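You operate a simulated robot arm through the tools that you are given. There is no shell and no other tool.

Carry out the task below with a simulated robot arm. There is one attempt and no reset: what you move stays moved.

Task
Stick two labels on the waiting carton and let it roll down.
Fine: to the end of the lane; feed with the star knob, press the orange plunger, shut the gate again.
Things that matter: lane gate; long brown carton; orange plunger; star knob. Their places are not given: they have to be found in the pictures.

The check looks at the end state, three seconds after you hand in, the way a careful person would. Anything else that was tipped, shoved, dropped, spilled or broken makes it a failure.

Robot
A 7-joint arm with a two-finger parallel gripper, fixed in place. Base frame: the origin is at the foot of the arm, x ahead of it, y to its left, z up; the work surface is at about z = 0. Readings come in m, degrees, newtons and seconds.
With the tool pointing down near the work surface it reaches from about 0.24 to 0.62 m from the base axis. Its first joint turns from -66.0 to 66.0 degrees. Payload 2.6 kg.
The TCP is the grasp point between the finger pads, 0.03 m short of the fingertips. In the tool frame z runs along the fingers and y along their closing line. Largest opening 0.094 m; finger width 0.028, thickness 0.01; the body of the gripper, 0.05 by 0.096 m, starts 0.055 m behind the TCP.
Orientation is that of the tool frame in the base frame, as a unit quaternion [w, x, y, z]. With the fingers straight down and closing along the base's y, the tool's x points along the base's -x, its y along +y and its z along -z.

Tools
- The arm moves only by the tool step_arm. Its argument "targets" is a list of rows, each a list of 3 entries, a list of its own where there are three numbers: the shift along the base's x, y, z in m, then the turn, a rotation vector about the base's x, y, z in degrees, then the closure in counts, from 0 (fully open) to 255 (shut). In form: [[[tx, ty, tz], [wx, wy, wz], hand], ...]. A call has 1 to 20 rows; each row shifts and turns the commanded pose from where the row before left it. A row lasts 0.2 s, in which the tool goes at most 0.05 m and 8.6 degrees; a call with a longer step from one row to the next is refused whole, and so is a gripper value outside its range. Where a pose cannot be reached the arm comes as near as it can. A force on the tool above 70 N (or 10 N above the force at the start of the call, whichever is more), or a blocked arm, ends the call early, and 0.2 s more pass. The fingers move at their own pace (about 0.072 m/s each) and stop on an object; they squeeze with about 24 N. The grip force told is the motor's: it shows also when the fingers shut on nothing. Time passes only in rows, and 0.2 s behind the last, so rows that do not move let the fingers close. It gives the time, the measured TCP pose, the force on the tool (base axes), the opening and the grip force at its end, in the units of the frame above (readings bear some noise), with the torque about the TCP (base axes, N m) and any sound that the robot's microphone picked up, and new pictures: "pictures" is both (left out), scene, wrist or none.
- Cameras (640 x 400 px; columns grow to the right, rows downward): "scene" is fixed at [0.0519, 0.4167, 0.5761]; the picture's right is [-0.77, -0.64, 0.00], its down [-0.26, 0.31, -0.91] and it looks along [0.58, -0.70, -0.41] (base axes); focal length 305 px, centre (320, 200). "wrist" rides on the gripper at [0.076, 0.014, -0.102] in the tool frame; the picture's right is [-0.18, 0.98, 0.00], its down [-0.75, -0.14, -0.64] and it looks along [-0.63, -0.12, 0.77] (tool axes); focal length 243 px, centre (320, 200).
- locate(camera, pixels): for up to 12 pixels [column, row] of the newest picture of that camera ("zoom" is the newest enlarged one), the place [x, y, z] in the base frame of the surface seen there, good to about 0.002 m, but the place of the scene camera against the robot may be out by one fixed shift of up to 0.025 m in any direction. It takes no simulated time.
- inspect(camera, box): a new picture of the part [left, top, right, bottom] of that camera's present view, enlarged. It takes no simulated time.
- close_job(): hands the job in; it is judged then, once.

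Unless the task says otherwise, let go and move clear before handing in.

The tools are called after "Request:" as a command line: name --argument value ..., lists and objects as JSON in quotes. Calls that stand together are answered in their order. step_arm: Moves the arm, as the interface text tells. Its arguments: {"type":"object","properties":{"targets":{"type":"array","items":{"type":"array"}},"pictures":{"type":"string","enum":["both","scene","wrist","none"]}},"required":["targets"]} The other tools are called the same way: locate (camera, pixels) gives the place of the surface under pixels of a picture; inspect (camera, box) takes an enlarged picture of a part of a camera's view; close_job () hands the job in.

At the start:

```text
clock: 0.0
tool_pos: [0.2771, -0.1021, 0.474]
tcp_rot: [0.001, 0.0, 1.0, 0.0]
contact_force: [0.5, 0.1, -0.8]
ft_torque: [0.01, 0.01, 0.01]
grip_width: 0.0941
grip_force: 0.0
```

scene: 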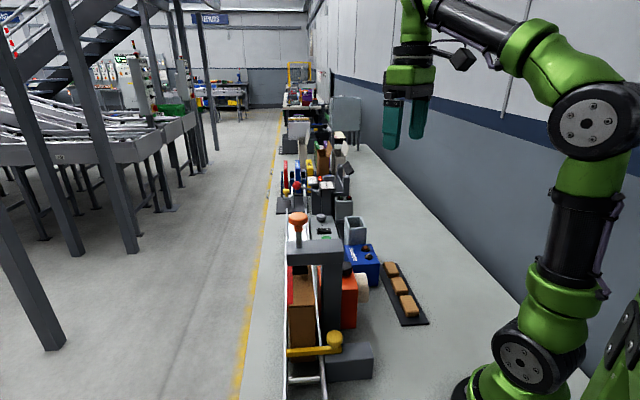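
wrist: 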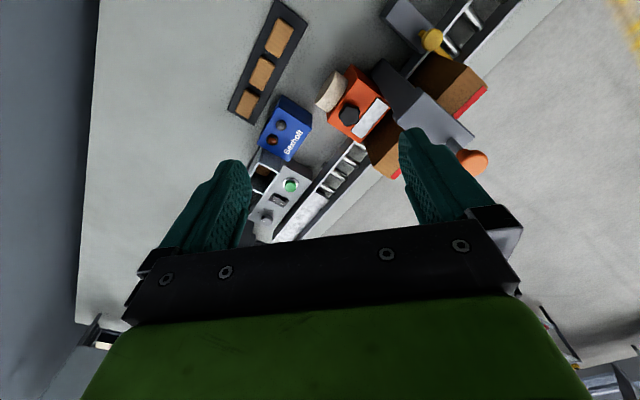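

The scene picture shows a lane with a brown carton near (302,310), an orange plunger at (297,222), a yellow gate knob at (334,340), and an orange box with a dark knob. I will enlarge these views before moving.

Request:
inspect --camera "scene" --box '[260, 200, 440, 400]'

Request:
inspect --camera "wrist" --box '[220, 0, 540, 240]'

Request:
inspect --camera "scene" --box '[260, 120, 380, 240]'

```text
2.00 times, centred on (350, 300) of scene
```

zoom: 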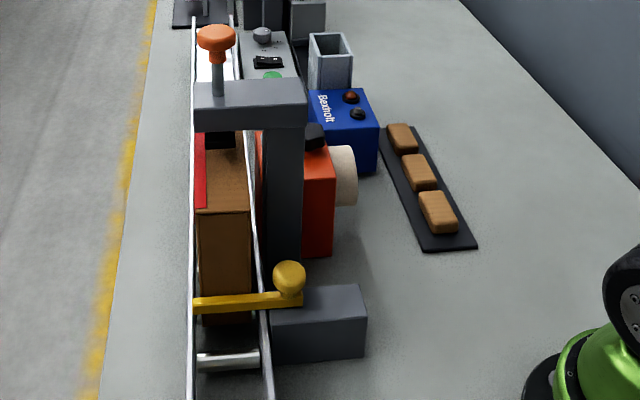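

```text
1.67 times, centred on (380, 120) of wrist
```

zoom: 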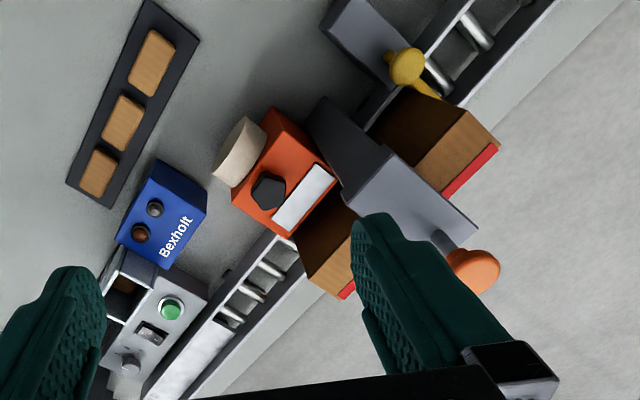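

```text
3.33 times, centred on (320, 180) of scene
```

zoom: 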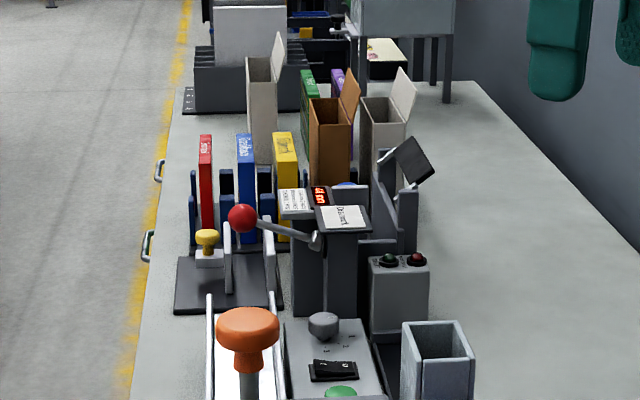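

The zooms show an orange feeder box with a dark knob on top, a grey bridge with the orange plunger, and a yellow gate arm with a ball. I will locate all of these from both cameras.

Request:
locate --camera "wrist" --pixels '[[350, 115], [472, 160], [431, 40], [455, 78], [387, 155], [371, 115], [331, 92], [420, 120], [480, 20], [340, 165], [290, 185], [300, 225]]'

Request:
locate --camera "scene" --pixels '[[297, 217], [334, 338], [305, 352], [300, 290], [348, 268], [350, 300], [310, 245], [300, 320], [302, 380], [289, 380], [322, 380], [330, 350]]'

Request:
inspect --camera "wrist" --box '[310, 50, 410, 150]'

```text
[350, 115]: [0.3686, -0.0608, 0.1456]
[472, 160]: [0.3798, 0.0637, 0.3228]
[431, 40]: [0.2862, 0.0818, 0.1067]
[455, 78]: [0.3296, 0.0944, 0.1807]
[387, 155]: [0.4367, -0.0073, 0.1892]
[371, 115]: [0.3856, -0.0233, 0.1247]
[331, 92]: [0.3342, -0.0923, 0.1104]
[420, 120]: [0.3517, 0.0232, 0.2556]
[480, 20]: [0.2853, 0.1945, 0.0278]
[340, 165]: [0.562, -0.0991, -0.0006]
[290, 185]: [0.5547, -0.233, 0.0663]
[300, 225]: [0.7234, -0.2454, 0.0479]
```

```text
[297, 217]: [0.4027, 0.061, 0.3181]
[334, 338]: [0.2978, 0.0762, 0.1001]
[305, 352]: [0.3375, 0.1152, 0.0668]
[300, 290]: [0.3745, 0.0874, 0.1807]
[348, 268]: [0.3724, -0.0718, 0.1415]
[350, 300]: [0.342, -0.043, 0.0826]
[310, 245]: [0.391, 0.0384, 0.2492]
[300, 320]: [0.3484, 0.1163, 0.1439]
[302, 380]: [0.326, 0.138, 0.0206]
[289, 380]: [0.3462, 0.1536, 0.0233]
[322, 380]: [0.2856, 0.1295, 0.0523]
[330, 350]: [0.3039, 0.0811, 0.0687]
```

```text
4.00 times, centred on (360, 100) of wrist
```

zoom: 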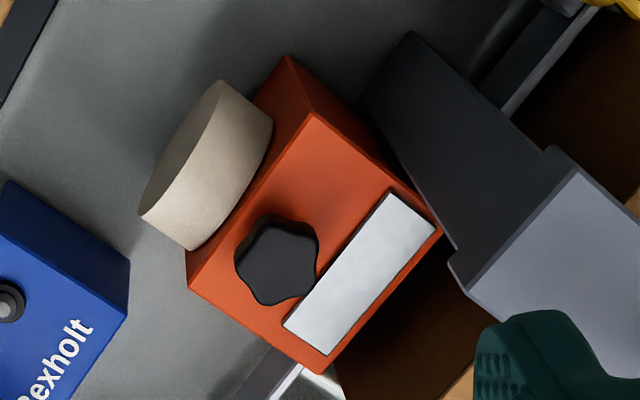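

The wrist view puts the star knob near (0.369,-0.061,0.146), the plunger top near (0.38,0.064,0.323) and the gate ball near (0.286,0.082,0.107), with the lane running diagonally. I will turn the tool about the vertical so the wrist camera can see the gate and the lower lane.

Request:
step_arm --targets '[[[0, -0.01, 0], [0, 0, 8.5], 0], [[0, -0.01, 0], [0, 0, 8.5], 0], [[0, -0.01, 0], [0, 0, 8.5], 0], [[0, -0.01, 0], [0, 0, 8.5], 0], [[0, 0, 0], [0, 0, 8.5], 0], [[0, 0, 0], [0, 0, 8.5], 0], [[0, 0, 0], [0, 0, 8.5], 0], [[0, 0, 0], [0, 0, 8.5], 0]]'

```text
clock: 1.8
tool_pos: [0.2773, -0.1424, 0.4728]
tcp_rot: [-0.001, -0.561, 0.828, 0.0]
contact_force: [-0.7, 0.3, -0.5]
ft_torque: [0.01, -0.02, -0.02]
grip_width: 0.0943
grip_force: 0.1
```

scene: 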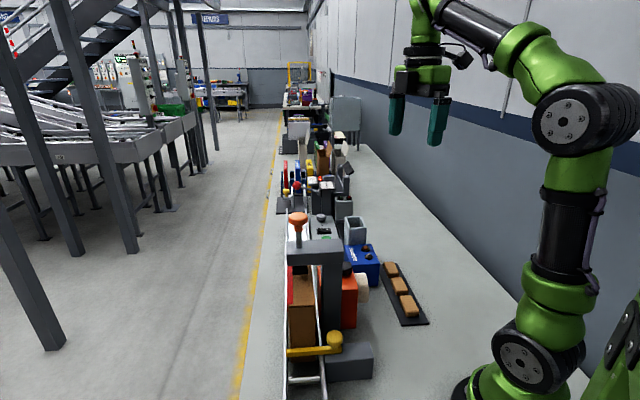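
wrist: 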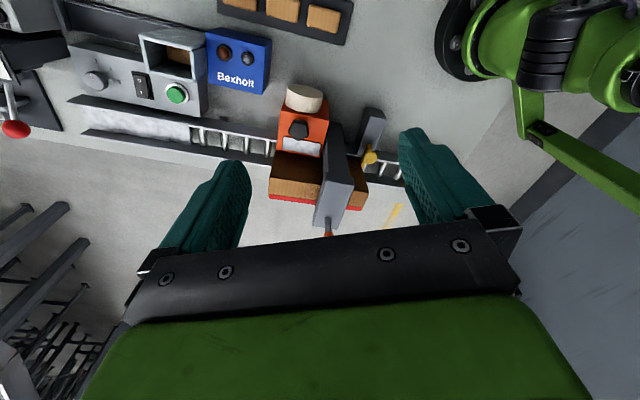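

The wrist camera is mounted upside down, and the lane now runs from (70,110) at left to (400,185) at right, where the finger hides its lower part. I will enlarge this and locate points along the lane.

Request:
inspect --camera "wrist" --box '[240, 60, 440, 240]'

Request:
locate --camera "wrist" --pixels '[[80, 100], [85, 133], [200, 138], [270, 142], [370, 155], [388, 162], [395, 185], [385, 172], [375, 115], [299, 130], [332, 192], [300, 165]]'

Request:
inspect --camera "wrist" --box '[40, 20, 280, 170]'

```text
2.22 times, centred on (340, 150) of wrist
```

zoom: 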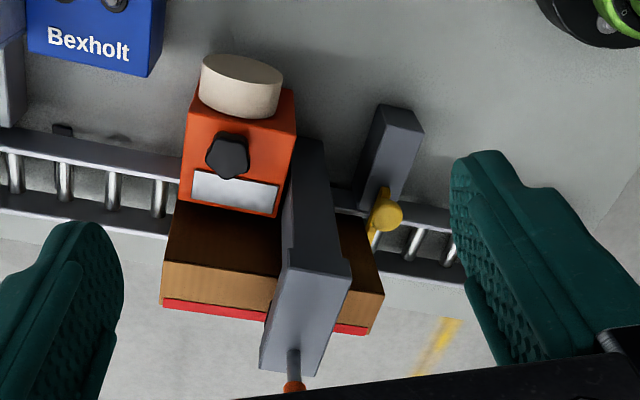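

```text
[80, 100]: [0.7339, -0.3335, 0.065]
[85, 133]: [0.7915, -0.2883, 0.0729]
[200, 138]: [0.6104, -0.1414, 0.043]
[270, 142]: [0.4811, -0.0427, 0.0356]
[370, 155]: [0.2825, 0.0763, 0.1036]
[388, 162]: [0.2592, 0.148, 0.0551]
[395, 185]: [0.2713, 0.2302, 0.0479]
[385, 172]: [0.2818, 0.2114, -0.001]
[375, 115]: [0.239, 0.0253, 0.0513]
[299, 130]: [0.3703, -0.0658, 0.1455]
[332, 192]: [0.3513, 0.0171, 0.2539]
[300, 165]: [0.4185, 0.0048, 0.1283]
```

```text
2.67 times, centred on (160, 95) of wrist
```

zoom: 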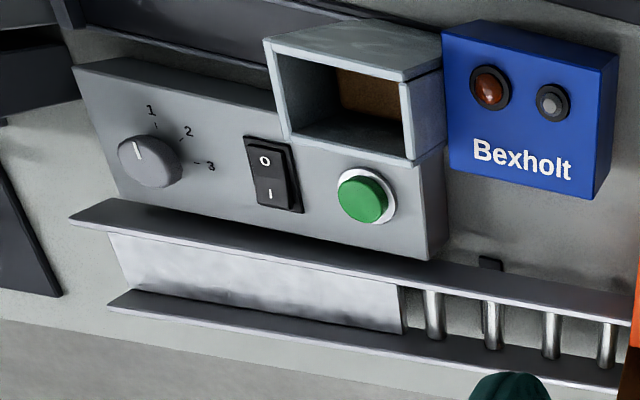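

The lane slopes down toward the right of the wrist picture (rail z 0.073 at far left, about 0.048 at (395,185)), so the carton will roll past the gate toward +y. I will turn further to see where the lane ends.

Request:
step_arm --targets '[[[0, 0, 0], [0, 0, 8.5], 0], [[0, 0, 0], [0, 0, 8.5], 0], [[0, 0, 0], [0, 0, 8.5], 0], [[0, 0, 0], [0, 0, 8.5], 0], [[0, 0, 0], [0, 0, 8.5], 0]]' --pictures "wrist"

```text
clock: 3.2
tool_pos: [0.2305, -0.1825, 0.4768]
tcp_rot: [-0.005, -0.686, 0.728, -0.023]
contact_force: [0.4, 0.9, -0.6]
ft_torque: [0.01, 0.04, -0.01]
grip_width: 0.0939
grip_force: 0.0
out of reach, approached as far as the arm can: row 3, 4
stopped in row 5: the arm was blocked; the commanded pose is now the measured one
```

wrist: 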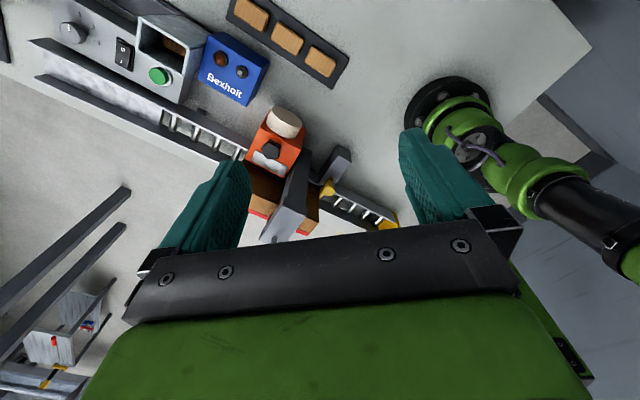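

The wrist joint ran into its limit at about 87 degrees of turn. The lane's lower end now shows at about (385,218) with a yellow stop, so I will zoom in on it.

Request:
inspect --camera "wrist" --box '[240, 90, 410, 250]'

Request:
locate --camera "wrist" --pixels '[[386, 220], [372, 208], [350, 200], [335, 195], [325, 188], [335, 165], [395, 217], [378, 228], [320, 205], [345, 150]]'

```text
2.50 times, centred on (325, 170) of wrist
```

zoom: 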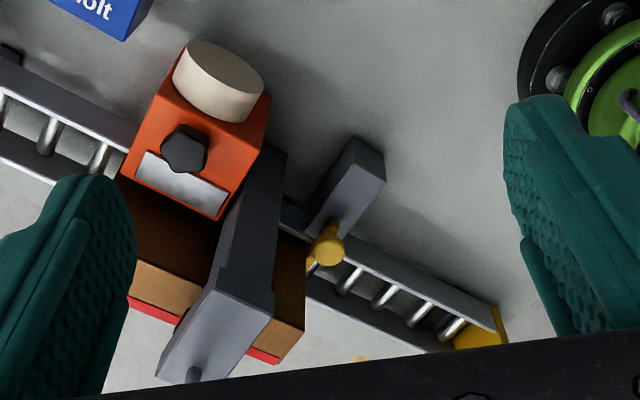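

```text
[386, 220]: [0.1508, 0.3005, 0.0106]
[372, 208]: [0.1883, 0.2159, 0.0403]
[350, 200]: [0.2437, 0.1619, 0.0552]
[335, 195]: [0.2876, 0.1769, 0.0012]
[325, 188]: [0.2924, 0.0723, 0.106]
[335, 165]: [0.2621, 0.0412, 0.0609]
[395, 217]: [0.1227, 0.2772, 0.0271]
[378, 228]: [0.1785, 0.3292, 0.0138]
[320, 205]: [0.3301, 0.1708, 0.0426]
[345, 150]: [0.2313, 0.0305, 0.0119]
```

The lower end shows a yellow stop at about (0.15,0.30,0.01), and the lane runs at about 135 degrees. I will turn back, straighten the tool, and drop closer to look at the star knob and the gate.

Request:
step_arm --targets '[[[0.01, 0.005, -0.02], [1.92, 1.81, -6], 0], [[0.01, 0.005, -0.03], [0, 0, -7], 0], [[0.01, 0.005, -0.03], [0, 0, -7], 0], [[0.01, 0.005, -0.03], [0, 0, -7], 0], [[0.007, 0.005, -0.03], [0, 0, -5], 0], [[0, 0, -0.03], [0, 0, 0], 0]]' --pictures "wrist"

```text
clock: 4.6
tool_pos: [0.2782, -0.1562, 0.3061]
tcp_rot: [-0.005, -0.46, 0.888, 0.0]
contact_force: [0.1, 0.1, 0.0]
ft_torque: [0.0, -0.01, 0.03]
grip_width: 0.0941
grip_force: 0.0
```

wrist: 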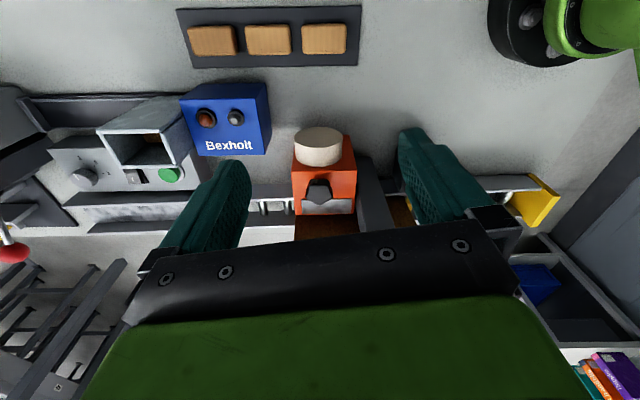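

The feeder and knob are now at about (320,190) between the fingers, and the lane's yellow end stop is at (530,200). I will zoom in on both.

Request:
inspect --camera "wrist" --box '[270, 120, 390, 240]'

Request:
inspect --camera "wrist" --box '[440, 150, 640, 280]'

Request:
locate --camera "wrist" --pixels '[[319, 190], [296, 205], [352, 207], [320, 200], [325, 210], [296, 170], [348, 150], [318, 148], [305, 182], [332, 182], [540, 195], [520, 205]]'

```text
3.33 times, centred on (330, 180) of wrist
```

zoom: 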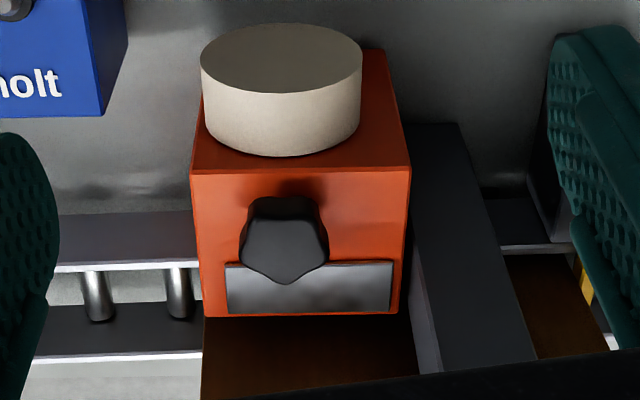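

```text
3.08 times, centred on (540, 215) of wrist
```

zoom: 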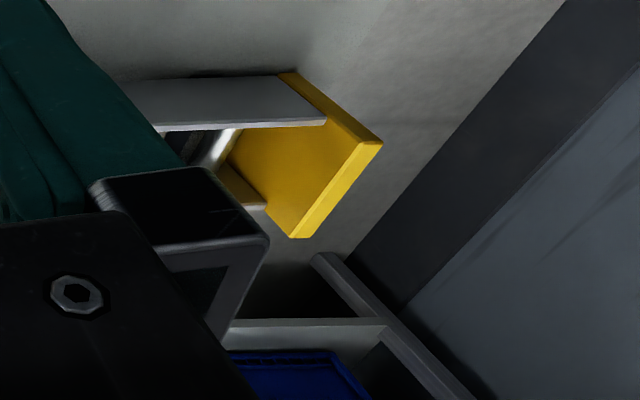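

```text
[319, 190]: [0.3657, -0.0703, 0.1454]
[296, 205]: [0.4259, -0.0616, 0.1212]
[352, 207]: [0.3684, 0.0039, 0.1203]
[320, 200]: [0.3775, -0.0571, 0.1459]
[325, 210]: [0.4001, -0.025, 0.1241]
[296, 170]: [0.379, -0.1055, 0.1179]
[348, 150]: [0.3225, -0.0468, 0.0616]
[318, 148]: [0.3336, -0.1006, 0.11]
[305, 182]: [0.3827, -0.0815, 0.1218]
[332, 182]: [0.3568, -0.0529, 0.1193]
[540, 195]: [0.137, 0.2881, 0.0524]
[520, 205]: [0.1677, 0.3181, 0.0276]
```

The knob's axis is vertical, centred near (0.370,-0.063), and its top at z 0.146 stands on the box top at z 0.121. I will swing the view over to the gate to see how it moves.

Request:
step_arm --targets '[[[-0.007, 0.022, 0], [0, 0, 7.5], 0], [[-0.007, 0.022, 0], [0, 0, 7.5], 0], [[-0.007, 0.022, 0], [0, 0, 7.5], 0], [[-0.007, 0.02, 0], [0, 0, 7.5], 0]]' --pictures "wrist"

```text
clock: 5.6
tool_pos: [0.2497, -0.0707, 0.3058]
tcp_rot: [-0.006, -0.675, 0.738, 0.0]
contact_force: [-0.2, 0.5, 0.9]
ft_torque: [0.0, 0.0, -0.03]
grip_width: 0.0939
grip_force: 0.1
```

wrist: 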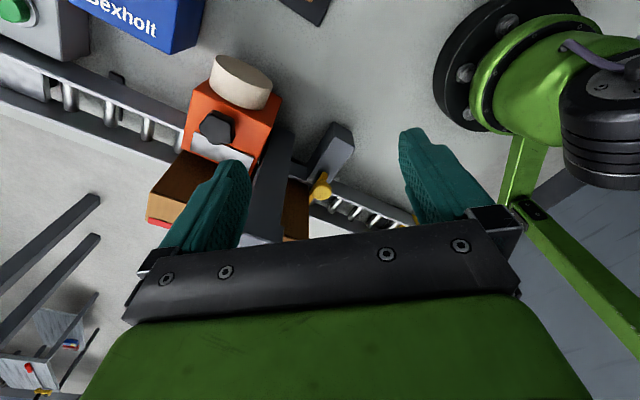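

The gate ball is now at about (321,186) between the fingers, so I will zoom in and locate its parts.

Request:
inspect --camera "wrist" --box '[270, 110, 430, 240]'

Request:
locate --camera "wrist" --pixels '[[321, 186], [313, 198], [340, 128], [352, 138], [325, 170], [312, 170], [322, 150], [328, 195], [375, 208], [330, 212], [216, 128], [270, 200]]'

```text
3.08 times, centred on (350, 175) of wrist
```

zoom: 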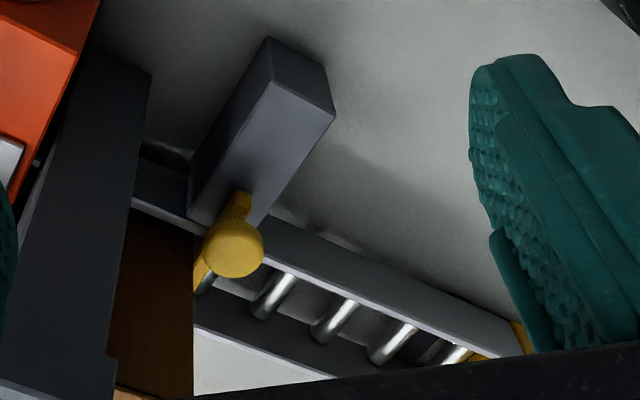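

```text
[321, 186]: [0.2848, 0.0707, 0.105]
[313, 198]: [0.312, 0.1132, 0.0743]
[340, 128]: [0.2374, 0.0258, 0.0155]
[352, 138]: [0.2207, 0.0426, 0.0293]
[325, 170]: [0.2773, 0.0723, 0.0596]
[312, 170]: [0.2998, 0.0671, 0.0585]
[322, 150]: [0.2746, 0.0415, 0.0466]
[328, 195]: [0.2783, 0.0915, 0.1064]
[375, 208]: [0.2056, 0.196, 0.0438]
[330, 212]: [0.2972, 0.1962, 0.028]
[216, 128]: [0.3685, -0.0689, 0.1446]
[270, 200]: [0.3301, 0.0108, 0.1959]
```

The zoom shows the yellow bar lying across the lane with its end on the grey block and the ball on top, so it is probably a slider or lift bar. Before gripping the knob I need the bridge post's exact faces, so I will locate its edges.

Request:
locate --camera "wrist" --pixels '[[283, 130], [295, 137], [268, 165], [290, 170], [262, 180], [286, 190], [255, 205], [280, 215], [245, 235], [276, 238], [240, 150], [200, 160]]'

Request:
inspect --camera "wrist" --box '[140, 60, 340, 250]'

Request:
inspect --camera "scene" --box '[270, 205, 380, 395]'

```text
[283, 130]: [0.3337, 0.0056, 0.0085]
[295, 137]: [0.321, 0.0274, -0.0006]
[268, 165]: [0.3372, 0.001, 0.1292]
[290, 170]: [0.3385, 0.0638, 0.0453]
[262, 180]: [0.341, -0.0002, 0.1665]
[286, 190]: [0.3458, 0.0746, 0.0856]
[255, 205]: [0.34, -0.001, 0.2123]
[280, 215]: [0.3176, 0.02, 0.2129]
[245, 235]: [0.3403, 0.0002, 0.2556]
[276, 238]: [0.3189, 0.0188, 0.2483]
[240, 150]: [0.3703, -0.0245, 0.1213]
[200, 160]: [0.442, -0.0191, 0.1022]
```

```text
2.11 times, centred on (240, 155) of wrist
```

zoom: 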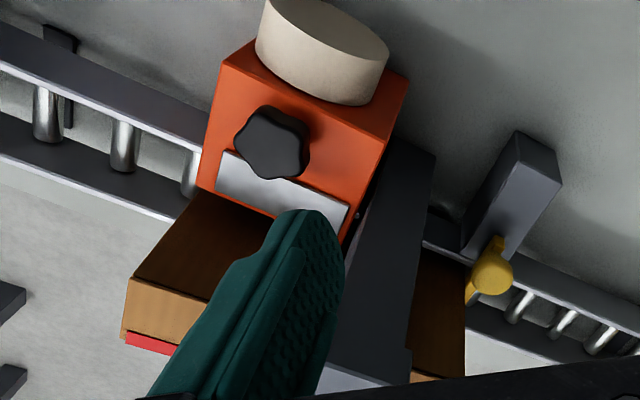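

```text
2.11 times, centred on (325, 300) of scene
```

zoom: 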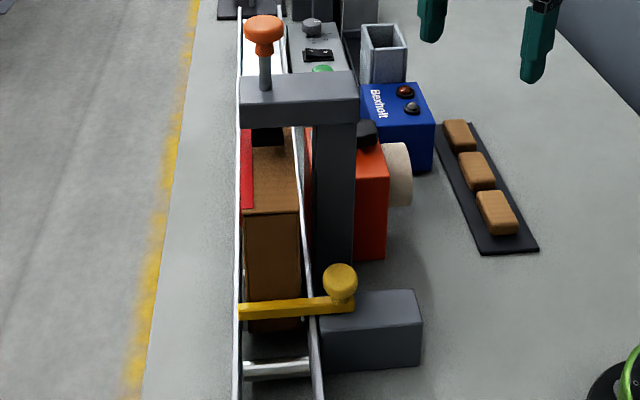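

The post's robot-side face is at t≈0.24 along the cross-lane axis and its upstream edge is about 0.06 m from the knob axis, so the gripper body clears it. I will hover above the knob and check the centring.

Request:
step_arm --targets '[[[0.03, 0.002, 0], [0, 0, 1], 70], [[0.03, 0.002, 0], [0, 0, 1], 70], [[0.03, 0.002, 0], [0, 0, 1], 70], [[0.03, 0.001, -0.02], [0, 0, 0], 70], [[0, 0, -0.03], [0, 0, 0], 70], [[0, 0, -0.03], [0, 0, 0], 70]]' --pictures "both"

```text
clock: 7.0
tool_pos: [0.3706, -0.0618, 0.2272]
tcp_rot: [-0.005, -0.693, 0.721, -0.002]
contact_force: [0.0, 0.5, -0.7]
ft_torque: [-0.07, 0.0, 0.01]
grip_width: 0.0683
grip_force: 0.0
```

scene: 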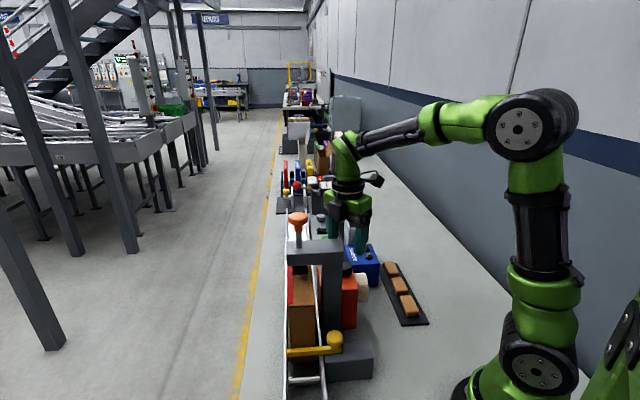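
wrist: 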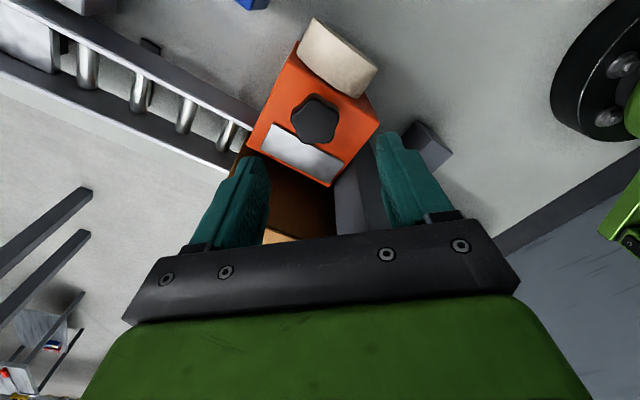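

Request:
inspect --camera "wrist" --box '[240, 60, 400, 200]'

Request:
locate --camera "wrist" --pixels '[[297, 121], [335, 121], [316, 104], [316, 140], [316, 121], [303, 137], [332, 137], [302, 106], [330, 105]]'

```text
2.86 times, centred on (320, 130) of wrist
```

zoom: 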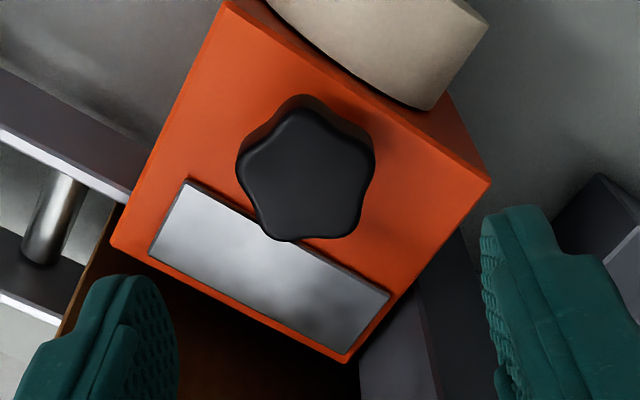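

```text
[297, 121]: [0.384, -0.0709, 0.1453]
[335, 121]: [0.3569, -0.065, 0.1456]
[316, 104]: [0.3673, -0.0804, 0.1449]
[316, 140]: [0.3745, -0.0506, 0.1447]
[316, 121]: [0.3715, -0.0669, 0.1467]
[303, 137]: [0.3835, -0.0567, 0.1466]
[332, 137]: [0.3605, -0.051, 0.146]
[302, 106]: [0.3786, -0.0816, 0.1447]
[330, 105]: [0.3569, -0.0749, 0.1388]
```

The knob's five lobes are clear in the zoom around (306,178), centred at about (0.372,-0.065), and a 17 degree turn lines the pads up with a lobe and the opposite valley. I will align, descend to TCP z 0.157 and grip.

Request:
step_arm --targets '[[[0.0015, -0.003, 0], [0, 0, -8.5], 70], [[0, 0, -0.02], [0, 0, -8.5], 70], [[0, 0, -0.025], [0, 0, 0], 70], [[0, 0, -0.015], [0, 0, 0], 70], [[0, 0, -0.01], [0, 0, 0], 70], [[0, 0, 0], [0, 0, 0], 70]]' --pictures "both"

```text
clock: 8.4
tool_pos: [0.3724, -0.0663, 0.1577]
tcp_rot: [-0.007, -0.578, 0.816, 0.0]
contact_force: [-0.2, -0.1, 0.8]
ft_torque: [0.02, -0.03, 0.01]
grip_width: 0.0682
grip_force: 0.0
```

scene: 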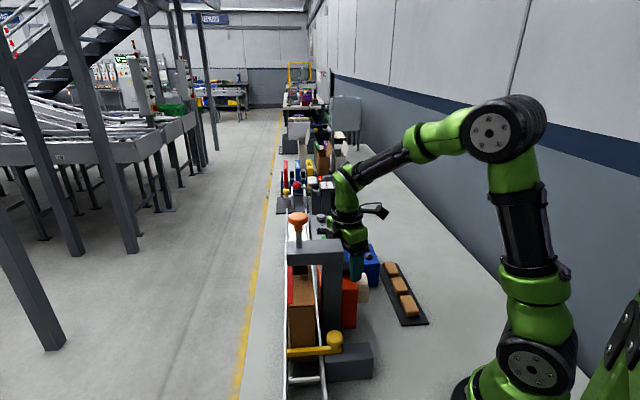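
wrist: 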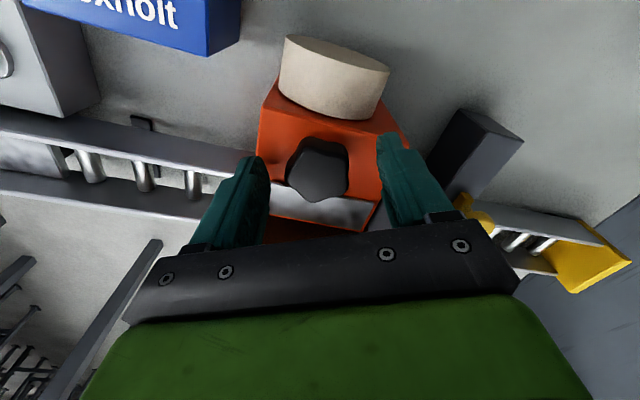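

The knob at (318,168) sits centred between the fingers at columns 260 and 385, and nothing is touching. I will close on it.

Request:
step_arm --targets '[[[0, 0, 0], [0, 0, 0], 255], [[0, 0, 0], [0, 0, 0], 255], [[0, 0, 0], [0, 0, 0], 255]]' --pictures "wrist"

```text
clock: 9.2
tool_pos: [0.3719, -0.0667, 0.1574]
tcp_rot: [-0.006, -0.579, 0.815, -0.002]
contact_force: [12.8, -3.2, -6.7]
ft_torque: [-0.11, -0.5, -0.03]
grip_width: 0.0357
grip_force: 45.0
```

wrist: 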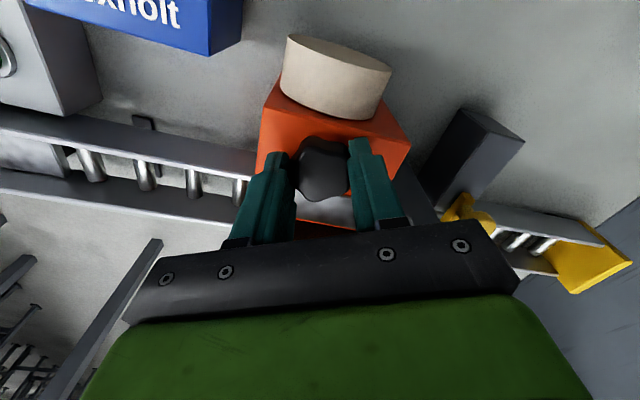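

The grip holds at width 0.0357 with a side force of about 13 N along the closing line, so I will shift about a millimetre that way. Then I will turn clockwise in small steps and listen for a click.

Request:
step_arm --targets '[[[0.0012, -0.0004, 0], [0, 0, 0], 255], [[0, 0, 0], [0, 0, -5], 255], [[0, 0, 0], [0, 0, -5], 255]]' --pictures "wrist"

```text
clock: 10.0
tool_pos: [0.3731, -0.0658, 0.157]
tcp_rot: [-0.007, -0.505, 0.863, 0.001]
contact_force: [-1.4, -0.4, 4.8]
ft_torque: [-0.5, -0.34, 0.01]
grip_width: 0.0356
grip_force: 44.5
```

wrist: 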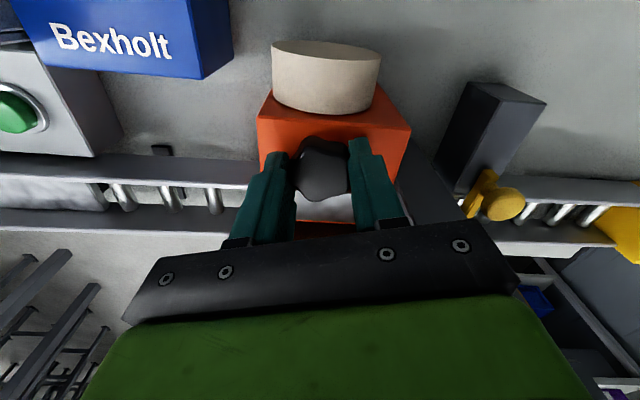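

The knob turned with the gripper (same outline between the fingers at (320,170)) and shows no resistance. I will keep turning clockwise.

Request:
step_arm --targets '[[[0, 0, 0], [0, 0, -7], 255], [[0, 0, 0], [0, 0, -7], 255], [[0, 0, 0], [0, 0, -7], 255]]' --pictures "wrist"

```text
clock: 10.8
tool_pos: [0.3723, -0.0663, 0.1578]
tcp_rot: [-0.006, -0.338, 0.941, 0.003]
contact_force: [-16.3, 2.7, 13.7]
ft_torque: [0.1, -0.53, 0.03]
grip_width: 0.0357
grip_force: 44.9
```

wrist: 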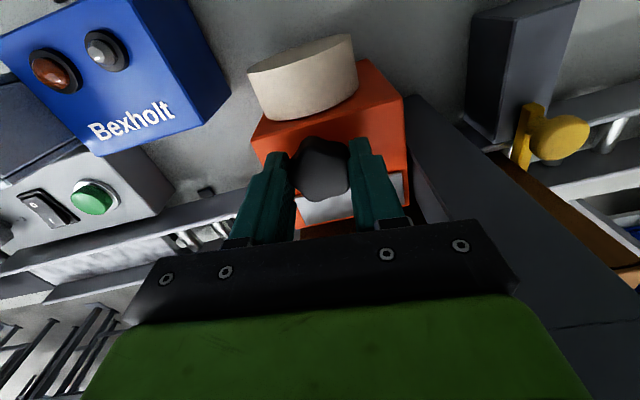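

The knob has turned about 30 degrees freely so far, with some side force building up (-16 N in x). I will relax that by a millimetre and go on turning clockwise.

Request:
step_arm --targets '[[[-0.0012, 0.0002, 0.0005], [0, 0, -5], 255], [[0, 0, 0], [0, 0, -7], 255], [[0, 0, 0], [0, 0, -7], 255], [[0, 0, 0], [0, 0, -5], 255]]' --pictures "wrist"

```text
clock: 11.8
tool_pos: [0.372, -0.0659, 0.1569]
tcp_rot: [-0.006, -0.137, 0.991, 0.003]
contact_force: [-0.3, 10.4, -1.5]
ft_torque: [-0.44, -0.04, 0.03]
grip_width: 0.0359
grip_force: 45.0
```

wrist: 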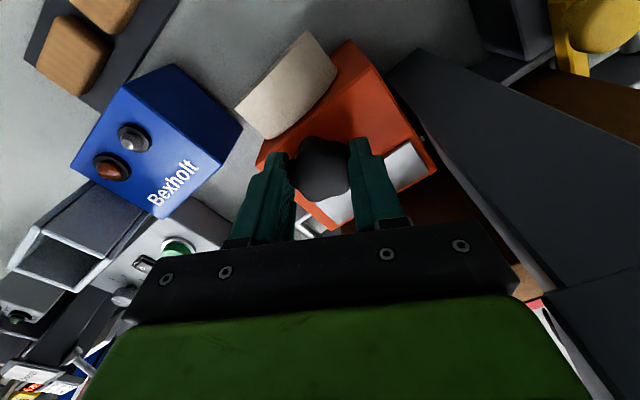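

The knob has turned about 55 degrees and there is still no sound or resistance. I will continue another 30 degrees with a small recentring.

Request:
step_arm --targets '[[[0, 0.0008, 0], [0, 0, -7], 255], [[0, 0, 0], [0, 0, -7], 255], [[0, 0, 0], [0, 0, -7], 255], [[0, 0, 0], [0, 0, -7], 255]]' --pictures "wrist"

```text
clock: 12.8
tool_pos: [0.3712, -0.0647, 0.1574]
tcp_rot: [-0.006, 0.107, 0.994, 0.005]
contact_force: [7.2, 16.5, -12.9]
ft_torque: [-0.48, -0.52, 0.03]
grip_width: 0.0354
grip_force: 44.6
```

wrist: 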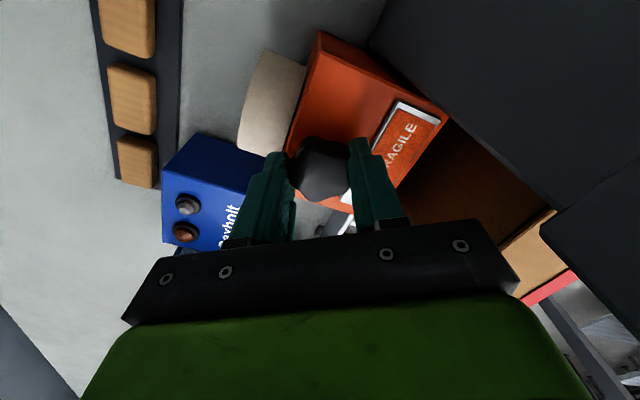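

A "FRAGILE" label has appeared in the feeder window at about (405,145), so one clockwise turn of roughly 60–80 degrees feeds one label. I will let go of the knob and rise straight up.

Request:
step_arm --targets '[[[0, 0, 0], [0, 0, 0], 70], [[0, 0, 0], [0, 0, 0], 70], [[0, 0, 0], [0, 0, 0], 70], [[0, 0, 0.03], [0, 0, 0], 70], [[0, 0, 0.05], [0, 0, 0], 70], [[0, 0, 0.05], [0, 0, 0], 70], [[0, 0, 0.05], [0, 0, 0], 70], [[0, 0, 0.05], [0, 0, 0], 70], [[0, 0, 0.03], [0, 0, 0], 70]]' --pictures "both"

```text
clock: 14.8
tool_pos: [0.3718, -0.0659, 0.4174]
tcp_rot: [-0.005, 0.106, 0.994, 0.004]
contact_force: [0.2, 0.8, 0.1]
ft_torque: [0.02, 0.03, 0.03]
grip_width: 0.068
grip_force: 0.1
```

scene: 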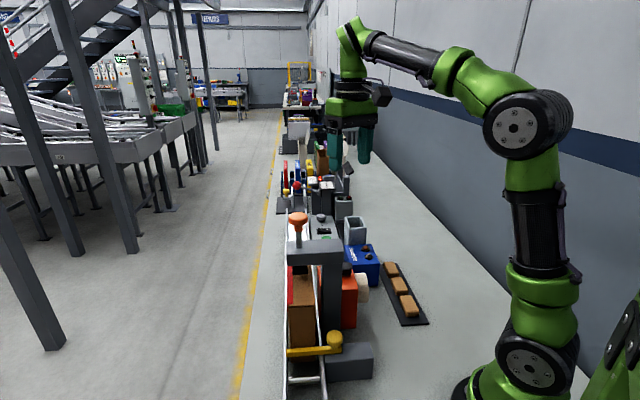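
wrist: 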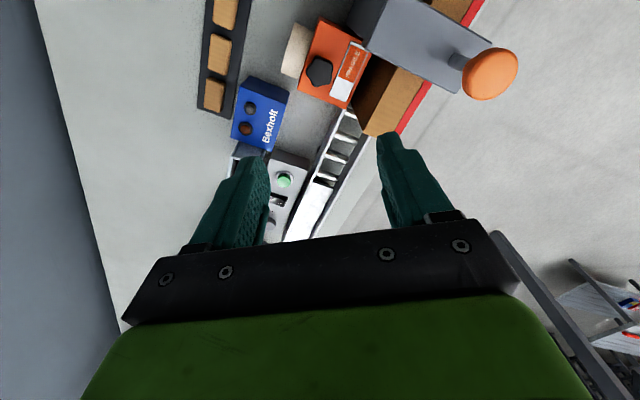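

The plunger's mushroom head is now at about (491,72), and the feeder window is at (350,70). I will locate the head's outline and check the label.

Request:
locate --camera "wrist" --pixels '[[491, 62], [478, 72], [505, 68], [491, 85], [491, 53], [468, 70], [515, 70], [457, 62], [440, 50], [455, 90], [390, 100], [318, 70]]'

Request:
inspect --camera "wrist" --box '[280, 0, 540, 160]'

Request:
inspect --camera "wrist" --box '[290, 20, 390, 110]'

```text
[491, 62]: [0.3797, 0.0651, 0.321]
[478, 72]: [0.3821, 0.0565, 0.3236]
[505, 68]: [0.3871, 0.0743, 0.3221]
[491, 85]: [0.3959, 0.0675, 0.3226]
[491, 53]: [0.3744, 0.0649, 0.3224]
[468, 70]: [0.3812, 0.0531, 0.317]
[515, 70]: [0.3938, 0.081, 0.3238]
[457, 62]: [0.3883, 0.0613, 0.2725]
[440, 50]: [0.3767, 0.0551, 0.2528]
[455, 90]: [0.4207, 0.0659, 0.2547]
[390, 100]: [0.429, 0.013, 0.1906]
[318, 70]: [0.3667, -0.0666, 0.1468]
```

```text
2.46 times, centred on (410, 80) of wrist
```

zoom: 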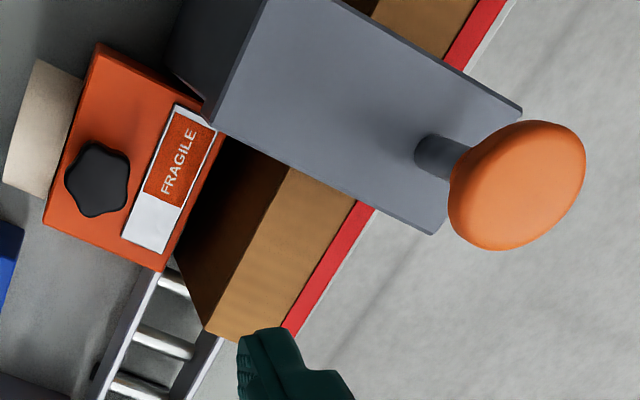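

```text
4.44 times, centred on (340, 65) of wrist
```

zoom: 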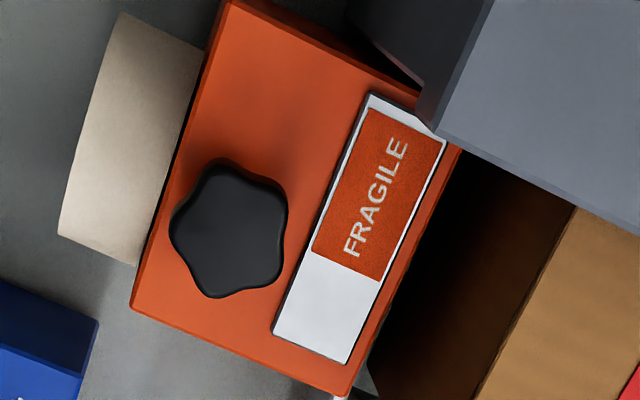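

The label sits in the window and the plunger head centres on about (0.388,0.066) with its top at z 0.323. I will close the fingers, move above the head and come down just short of it.

Request:
step_arm --targets '[[[0.004, 0.033, 0], [0, 0, 0], 255], [[0.004, 0.033, 0], [0, 0, 0], 255], [[0.004, 0.033, 0], [0, 0, 0], 255], [[0.004, 0.033, 0], [0, 0, 0], 255], [[0, 0, -0.03], [0, 0, 0], 255], [[0, 0, -0.02], [0, 0, 0], 255]]' --pictures "both"

```text
clock: 16.2
tool_pos: [0.3873, 0.0661, 0.3676]
tcp_rot: [-0.004, 0.106, 0.994, 0.004]
contact_force: [-0.5, -0.7, 1.0]
ft_torque: [0.0, 0.03, 0.03]
grip_width: 0.0
grip_force: 24.0
```

scene: 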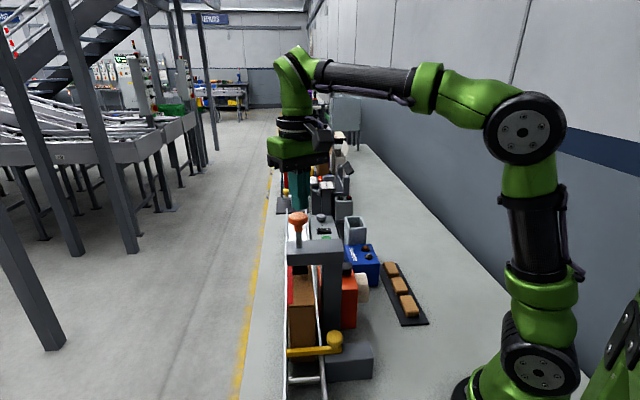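
wrist: 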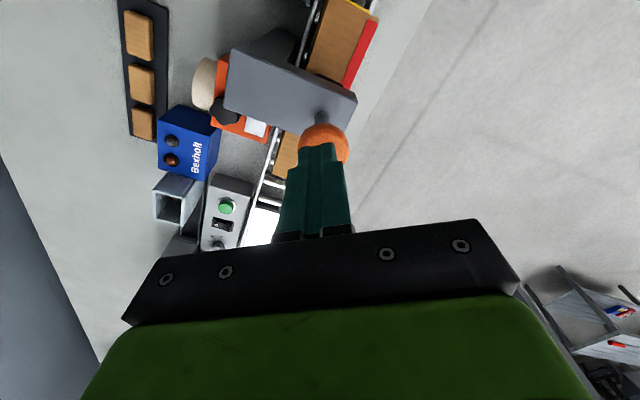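

The closed fingertips at (322,150) are right over the orange head, about 1.5 cm above it. I will press down in small steps and watch the force.

Request:
step_arm --targets '[[[0, 0, -0.012], [0, 0, 0], 255], [[0, 0, -0.004], [0, 0, 0], 255], [[0, 0, -0.004], [0, 0, 0], 255], [[0, 0, -0.004], [0, 0, 0], 255]]' --pictures "both"

```text
clock: 17.2
tool_pos: [0.3882, 0.067, 0.3441]
tcp_rot: [-0.004, 0.108, 0.994, 0.005]
contact_force: [0.4, -1.0, 2.9]
ft_torque: [-0.03, -0.02, -0.01]
grip_width: 0.0
grip_force: 24.1
```

scene: 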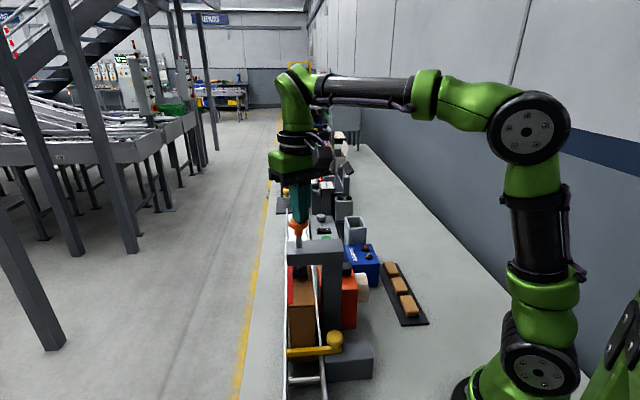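
wrist: 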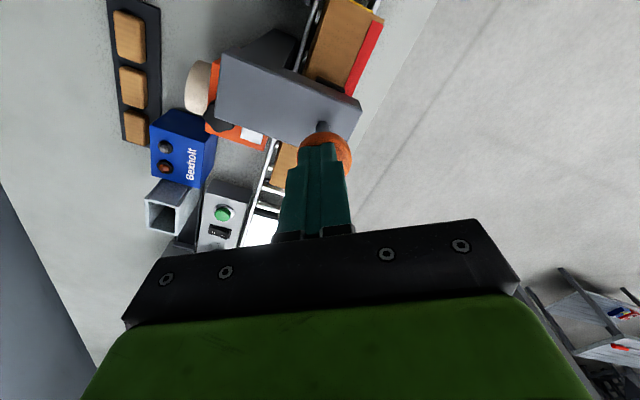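

The head has started to move, with only about 3 N on the tool. I will keep pressing in 5 mm steps.

Request:
step_arm --targets '[[[0, 0, -0.005], [0, 0, 0], 255], [[0, 0, -0.005], [0, 0, 0], 255], [[0, 0, -0.005], [0, 0, 0], 255]]' --pictures "both"

```text
clock: 18.0
tool_pos: [0.3878, 0.067, 0.334]
tcp_rot: [0.003, 0.107, 0.994, 0.008]
contact_force: [-18.0, -6.6, 52.5]
ft_torque: [-0.16, 0.25, 0.23]
grip_width: 0.0
grip_force: 24.1
heard: click
```

scene: 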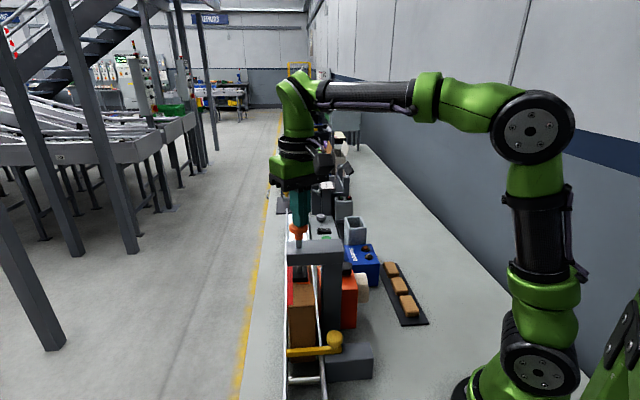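
wrist: 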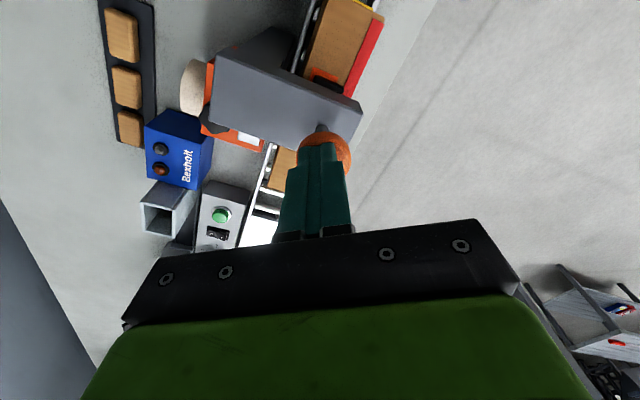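

A click was heard at 52 N, and an orange label now shows on the carton at wrist pixel (325,78). I will raise the fingers and look.

Request:
step_arm --targets '[[[0, 0, 0.01], [0, 0, 0], 255], [[0, 0, 0.02], [0, 0, 0], 255], [[0, 0, 0.03], [0, 0, 0], 255], [[0, 0, 0.03], [0, 0, 0], 255], [[0, -0.02, 0], [0, 0, 0], 255], [[0, -0.03, 0], [0, 0, 0], 200]]' --pictures "both"

```text
clock: 19.4
tool_pos: [0.3865, 0.0154, 0.4188]
tcp_rot: [-0.005, 0.106, 0.994, 0.003]
contact_force: [0.3, -0.5, 0.4]
ft_torque: [-0.04, 0.02, 0.0]
grip_width: 0.0201
grip_force: 0.1
```

scene: 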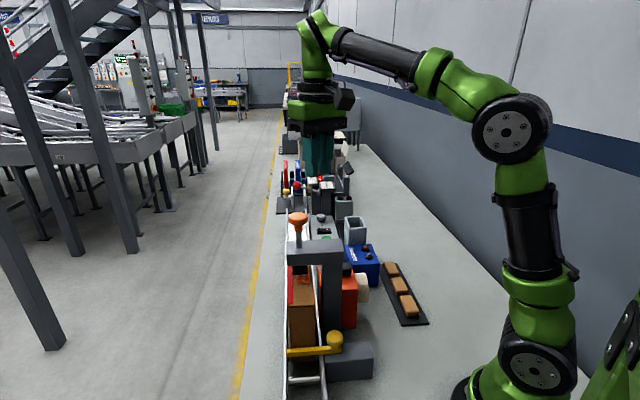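
wrist: 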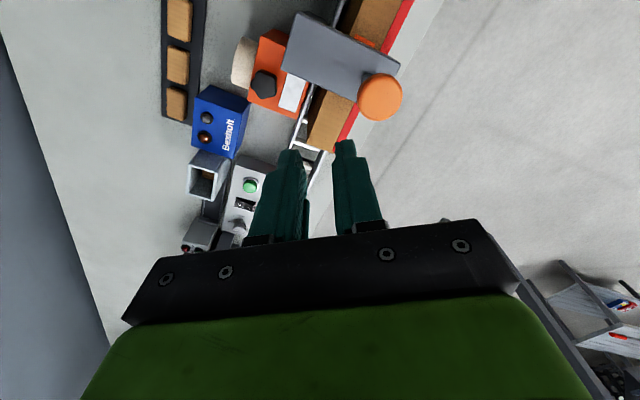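

Request:
inspect --camera "wrist" --box '[230, 0, 430, 160]'

Request:
inspect --camera "scene" --box '[275, 205, 355, 365]'

```text
2.50 times, centred on (330, 80) of wrist
```

zoom: 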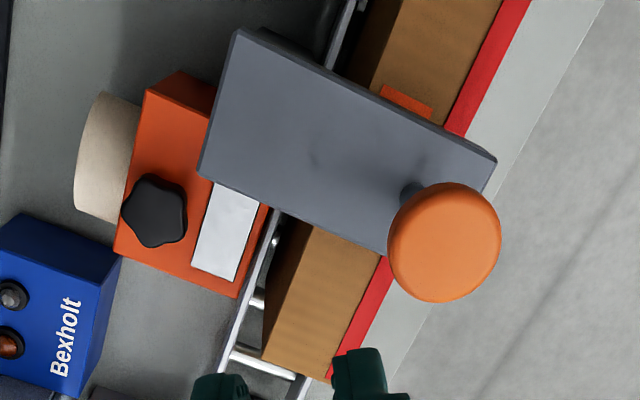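

```text
2.50 times, centred on (315, 285) of scene
```

zoom: 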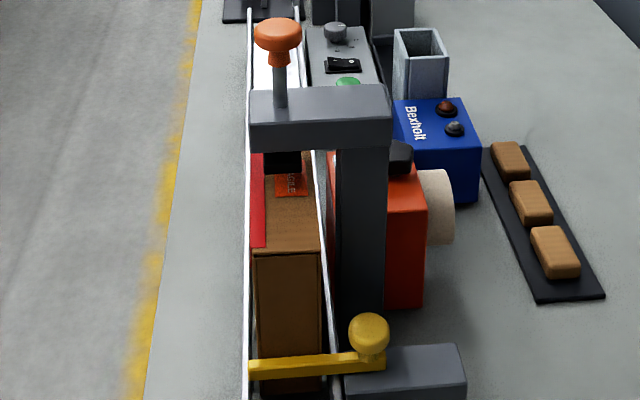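

The first label is on the carton, seen at (290,185) in the scene zoom, the feeder window is empty again and the plunger has sprung back up. I will return above the knob, turned to match its lobes, for the second feed.

Request:
step_arm --targets '[[[-0.003, -0.02, 0], [0, 0, 8], 70], [[-0.004, -0.02, 0], [0, 0, 8], 70], [[-0.004, -0.02, 0], [0, 0, 8], 70], [[-0.0035, -0.0195, 0], [0, 0, 8], 70], [[0, 0, 0], [0, 0, 8], 70], [[0, 0, 0], [0, 0, 8], 70], [[0, 0, 0], [0, 0, 8], 70], [[0, 0, 0], [0, 0, 8], 70], [[0, 0, 0], [0, 0, 8], 70], [[0, 0, -0.05], [0, 0, 0], 70], [[0, 0, -0.05], [0, 0, 0], 70], [[0, 0, -0.05], [0, 0, 0], 70], [[0, 0, -0.04], [0, 0, 0], 70], [[0, 0, 0], [0, 0, 0], 70]]' --pictures "wrist"

```text
clock: 22.4
tool_pos: [0.3738, -0.0619, 0.2275]
tcp_rot: [-0.006, -0.498, 0.867, 0.001]
contact_force: [-0.4, 0.2, 0.2]
ft_torque: [0.01, -0.02, -0.01]
grip_width: 0.0682
grip_force: 0.1
```

wrist: 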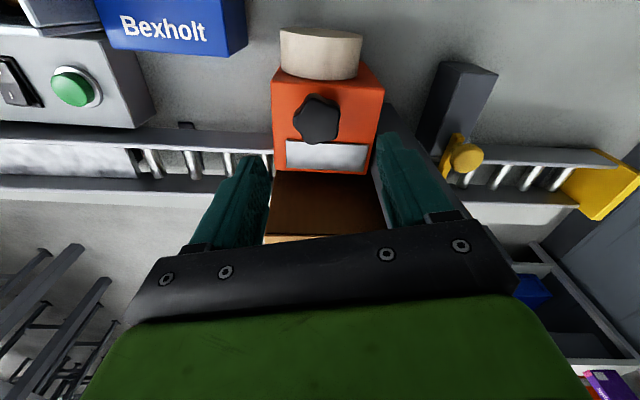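

The empty window is visible at (328,155) and the knob is at (318,121). I will zoom in to check the lobe alignment before descending.

Request:
inspect --camera "wrist" --box '[260, 70, 390, 190]'

Request:
step_arm --targets '[[[-0.0015, -0.0028, -0.02], [0, 0, 0], 70], [[0, 0, -0.025], [0, 0, 0], 70], [[0, 0, -0.015], [0, 0, 0], 70], [[0, 0, -0.01], [0, 0, 0], 70], [[0, 0, 0], [0, 0, 0], 70]]' --pictures "wrist"

```text
3.33 times, centred on (325, 130) of wrist
```

zoom: 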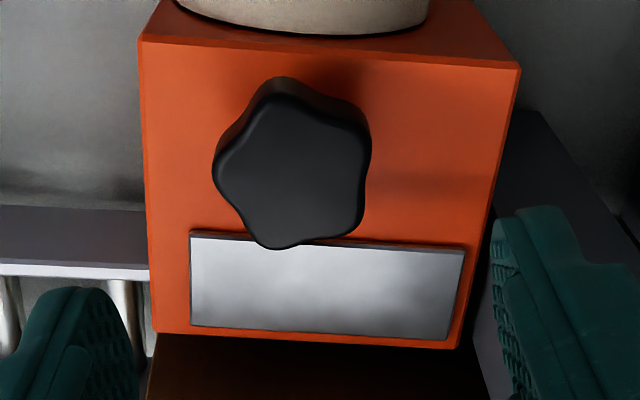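

```text
clock: 23.6
tool_pos: [0.3721, -0.0649, 0.1583]
tcp_rot: [-0.007, -0.498, 0.867, 0.001]
contact_force: [-0.7, 1.0, -0.1]
ft_torque: [-0.04, -0.01, 0.01]
grip_width: 0.0682
grip_force: 0.0
```

wrist: 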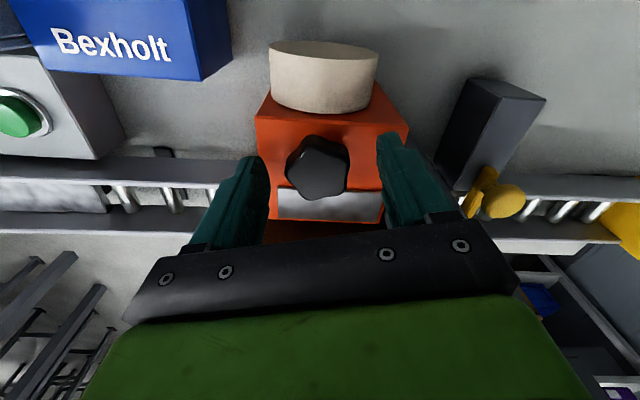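

The knob at (317,168) is centred between the fingers with its left lobe lined up, so I will close and turn clockwise again, checking part way.

Request:
step_arm --targets '[[[0, 0, 0], [0, 0, 0], 255], [[0, 0, 0], [0, 0, 0], 255], [[0, 0, 0], [0, 0, 0], 255], [[0, 0, 0], [0, 0, -7], 255], [[0, 0, 0], [0, 0, -7], 255], [[0, 0, 0], [0, 0, -7], 255]]' --pictures "wrist"

```text
clock: 25.0
tool_pos: [0.3721, -0.0655, 0.1589]
tcp_rot: [-0.006, -0.331, 0.943, 0.001]
contact_force: [12.3, -2.8, -3.3]
ft_torque: [-1.08, 0.12, 0.0]
grip_width: 0.0358
grip_force: 45.0
```

wrist: 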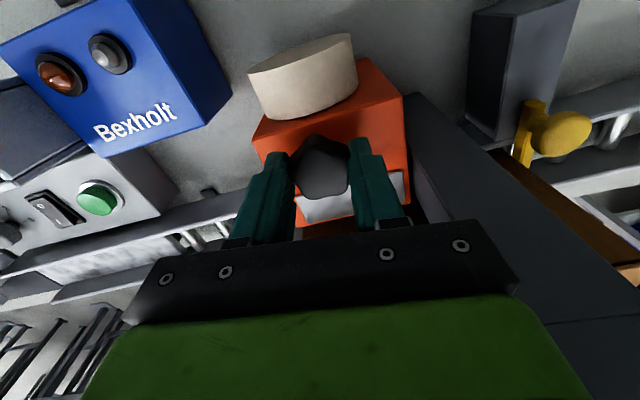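

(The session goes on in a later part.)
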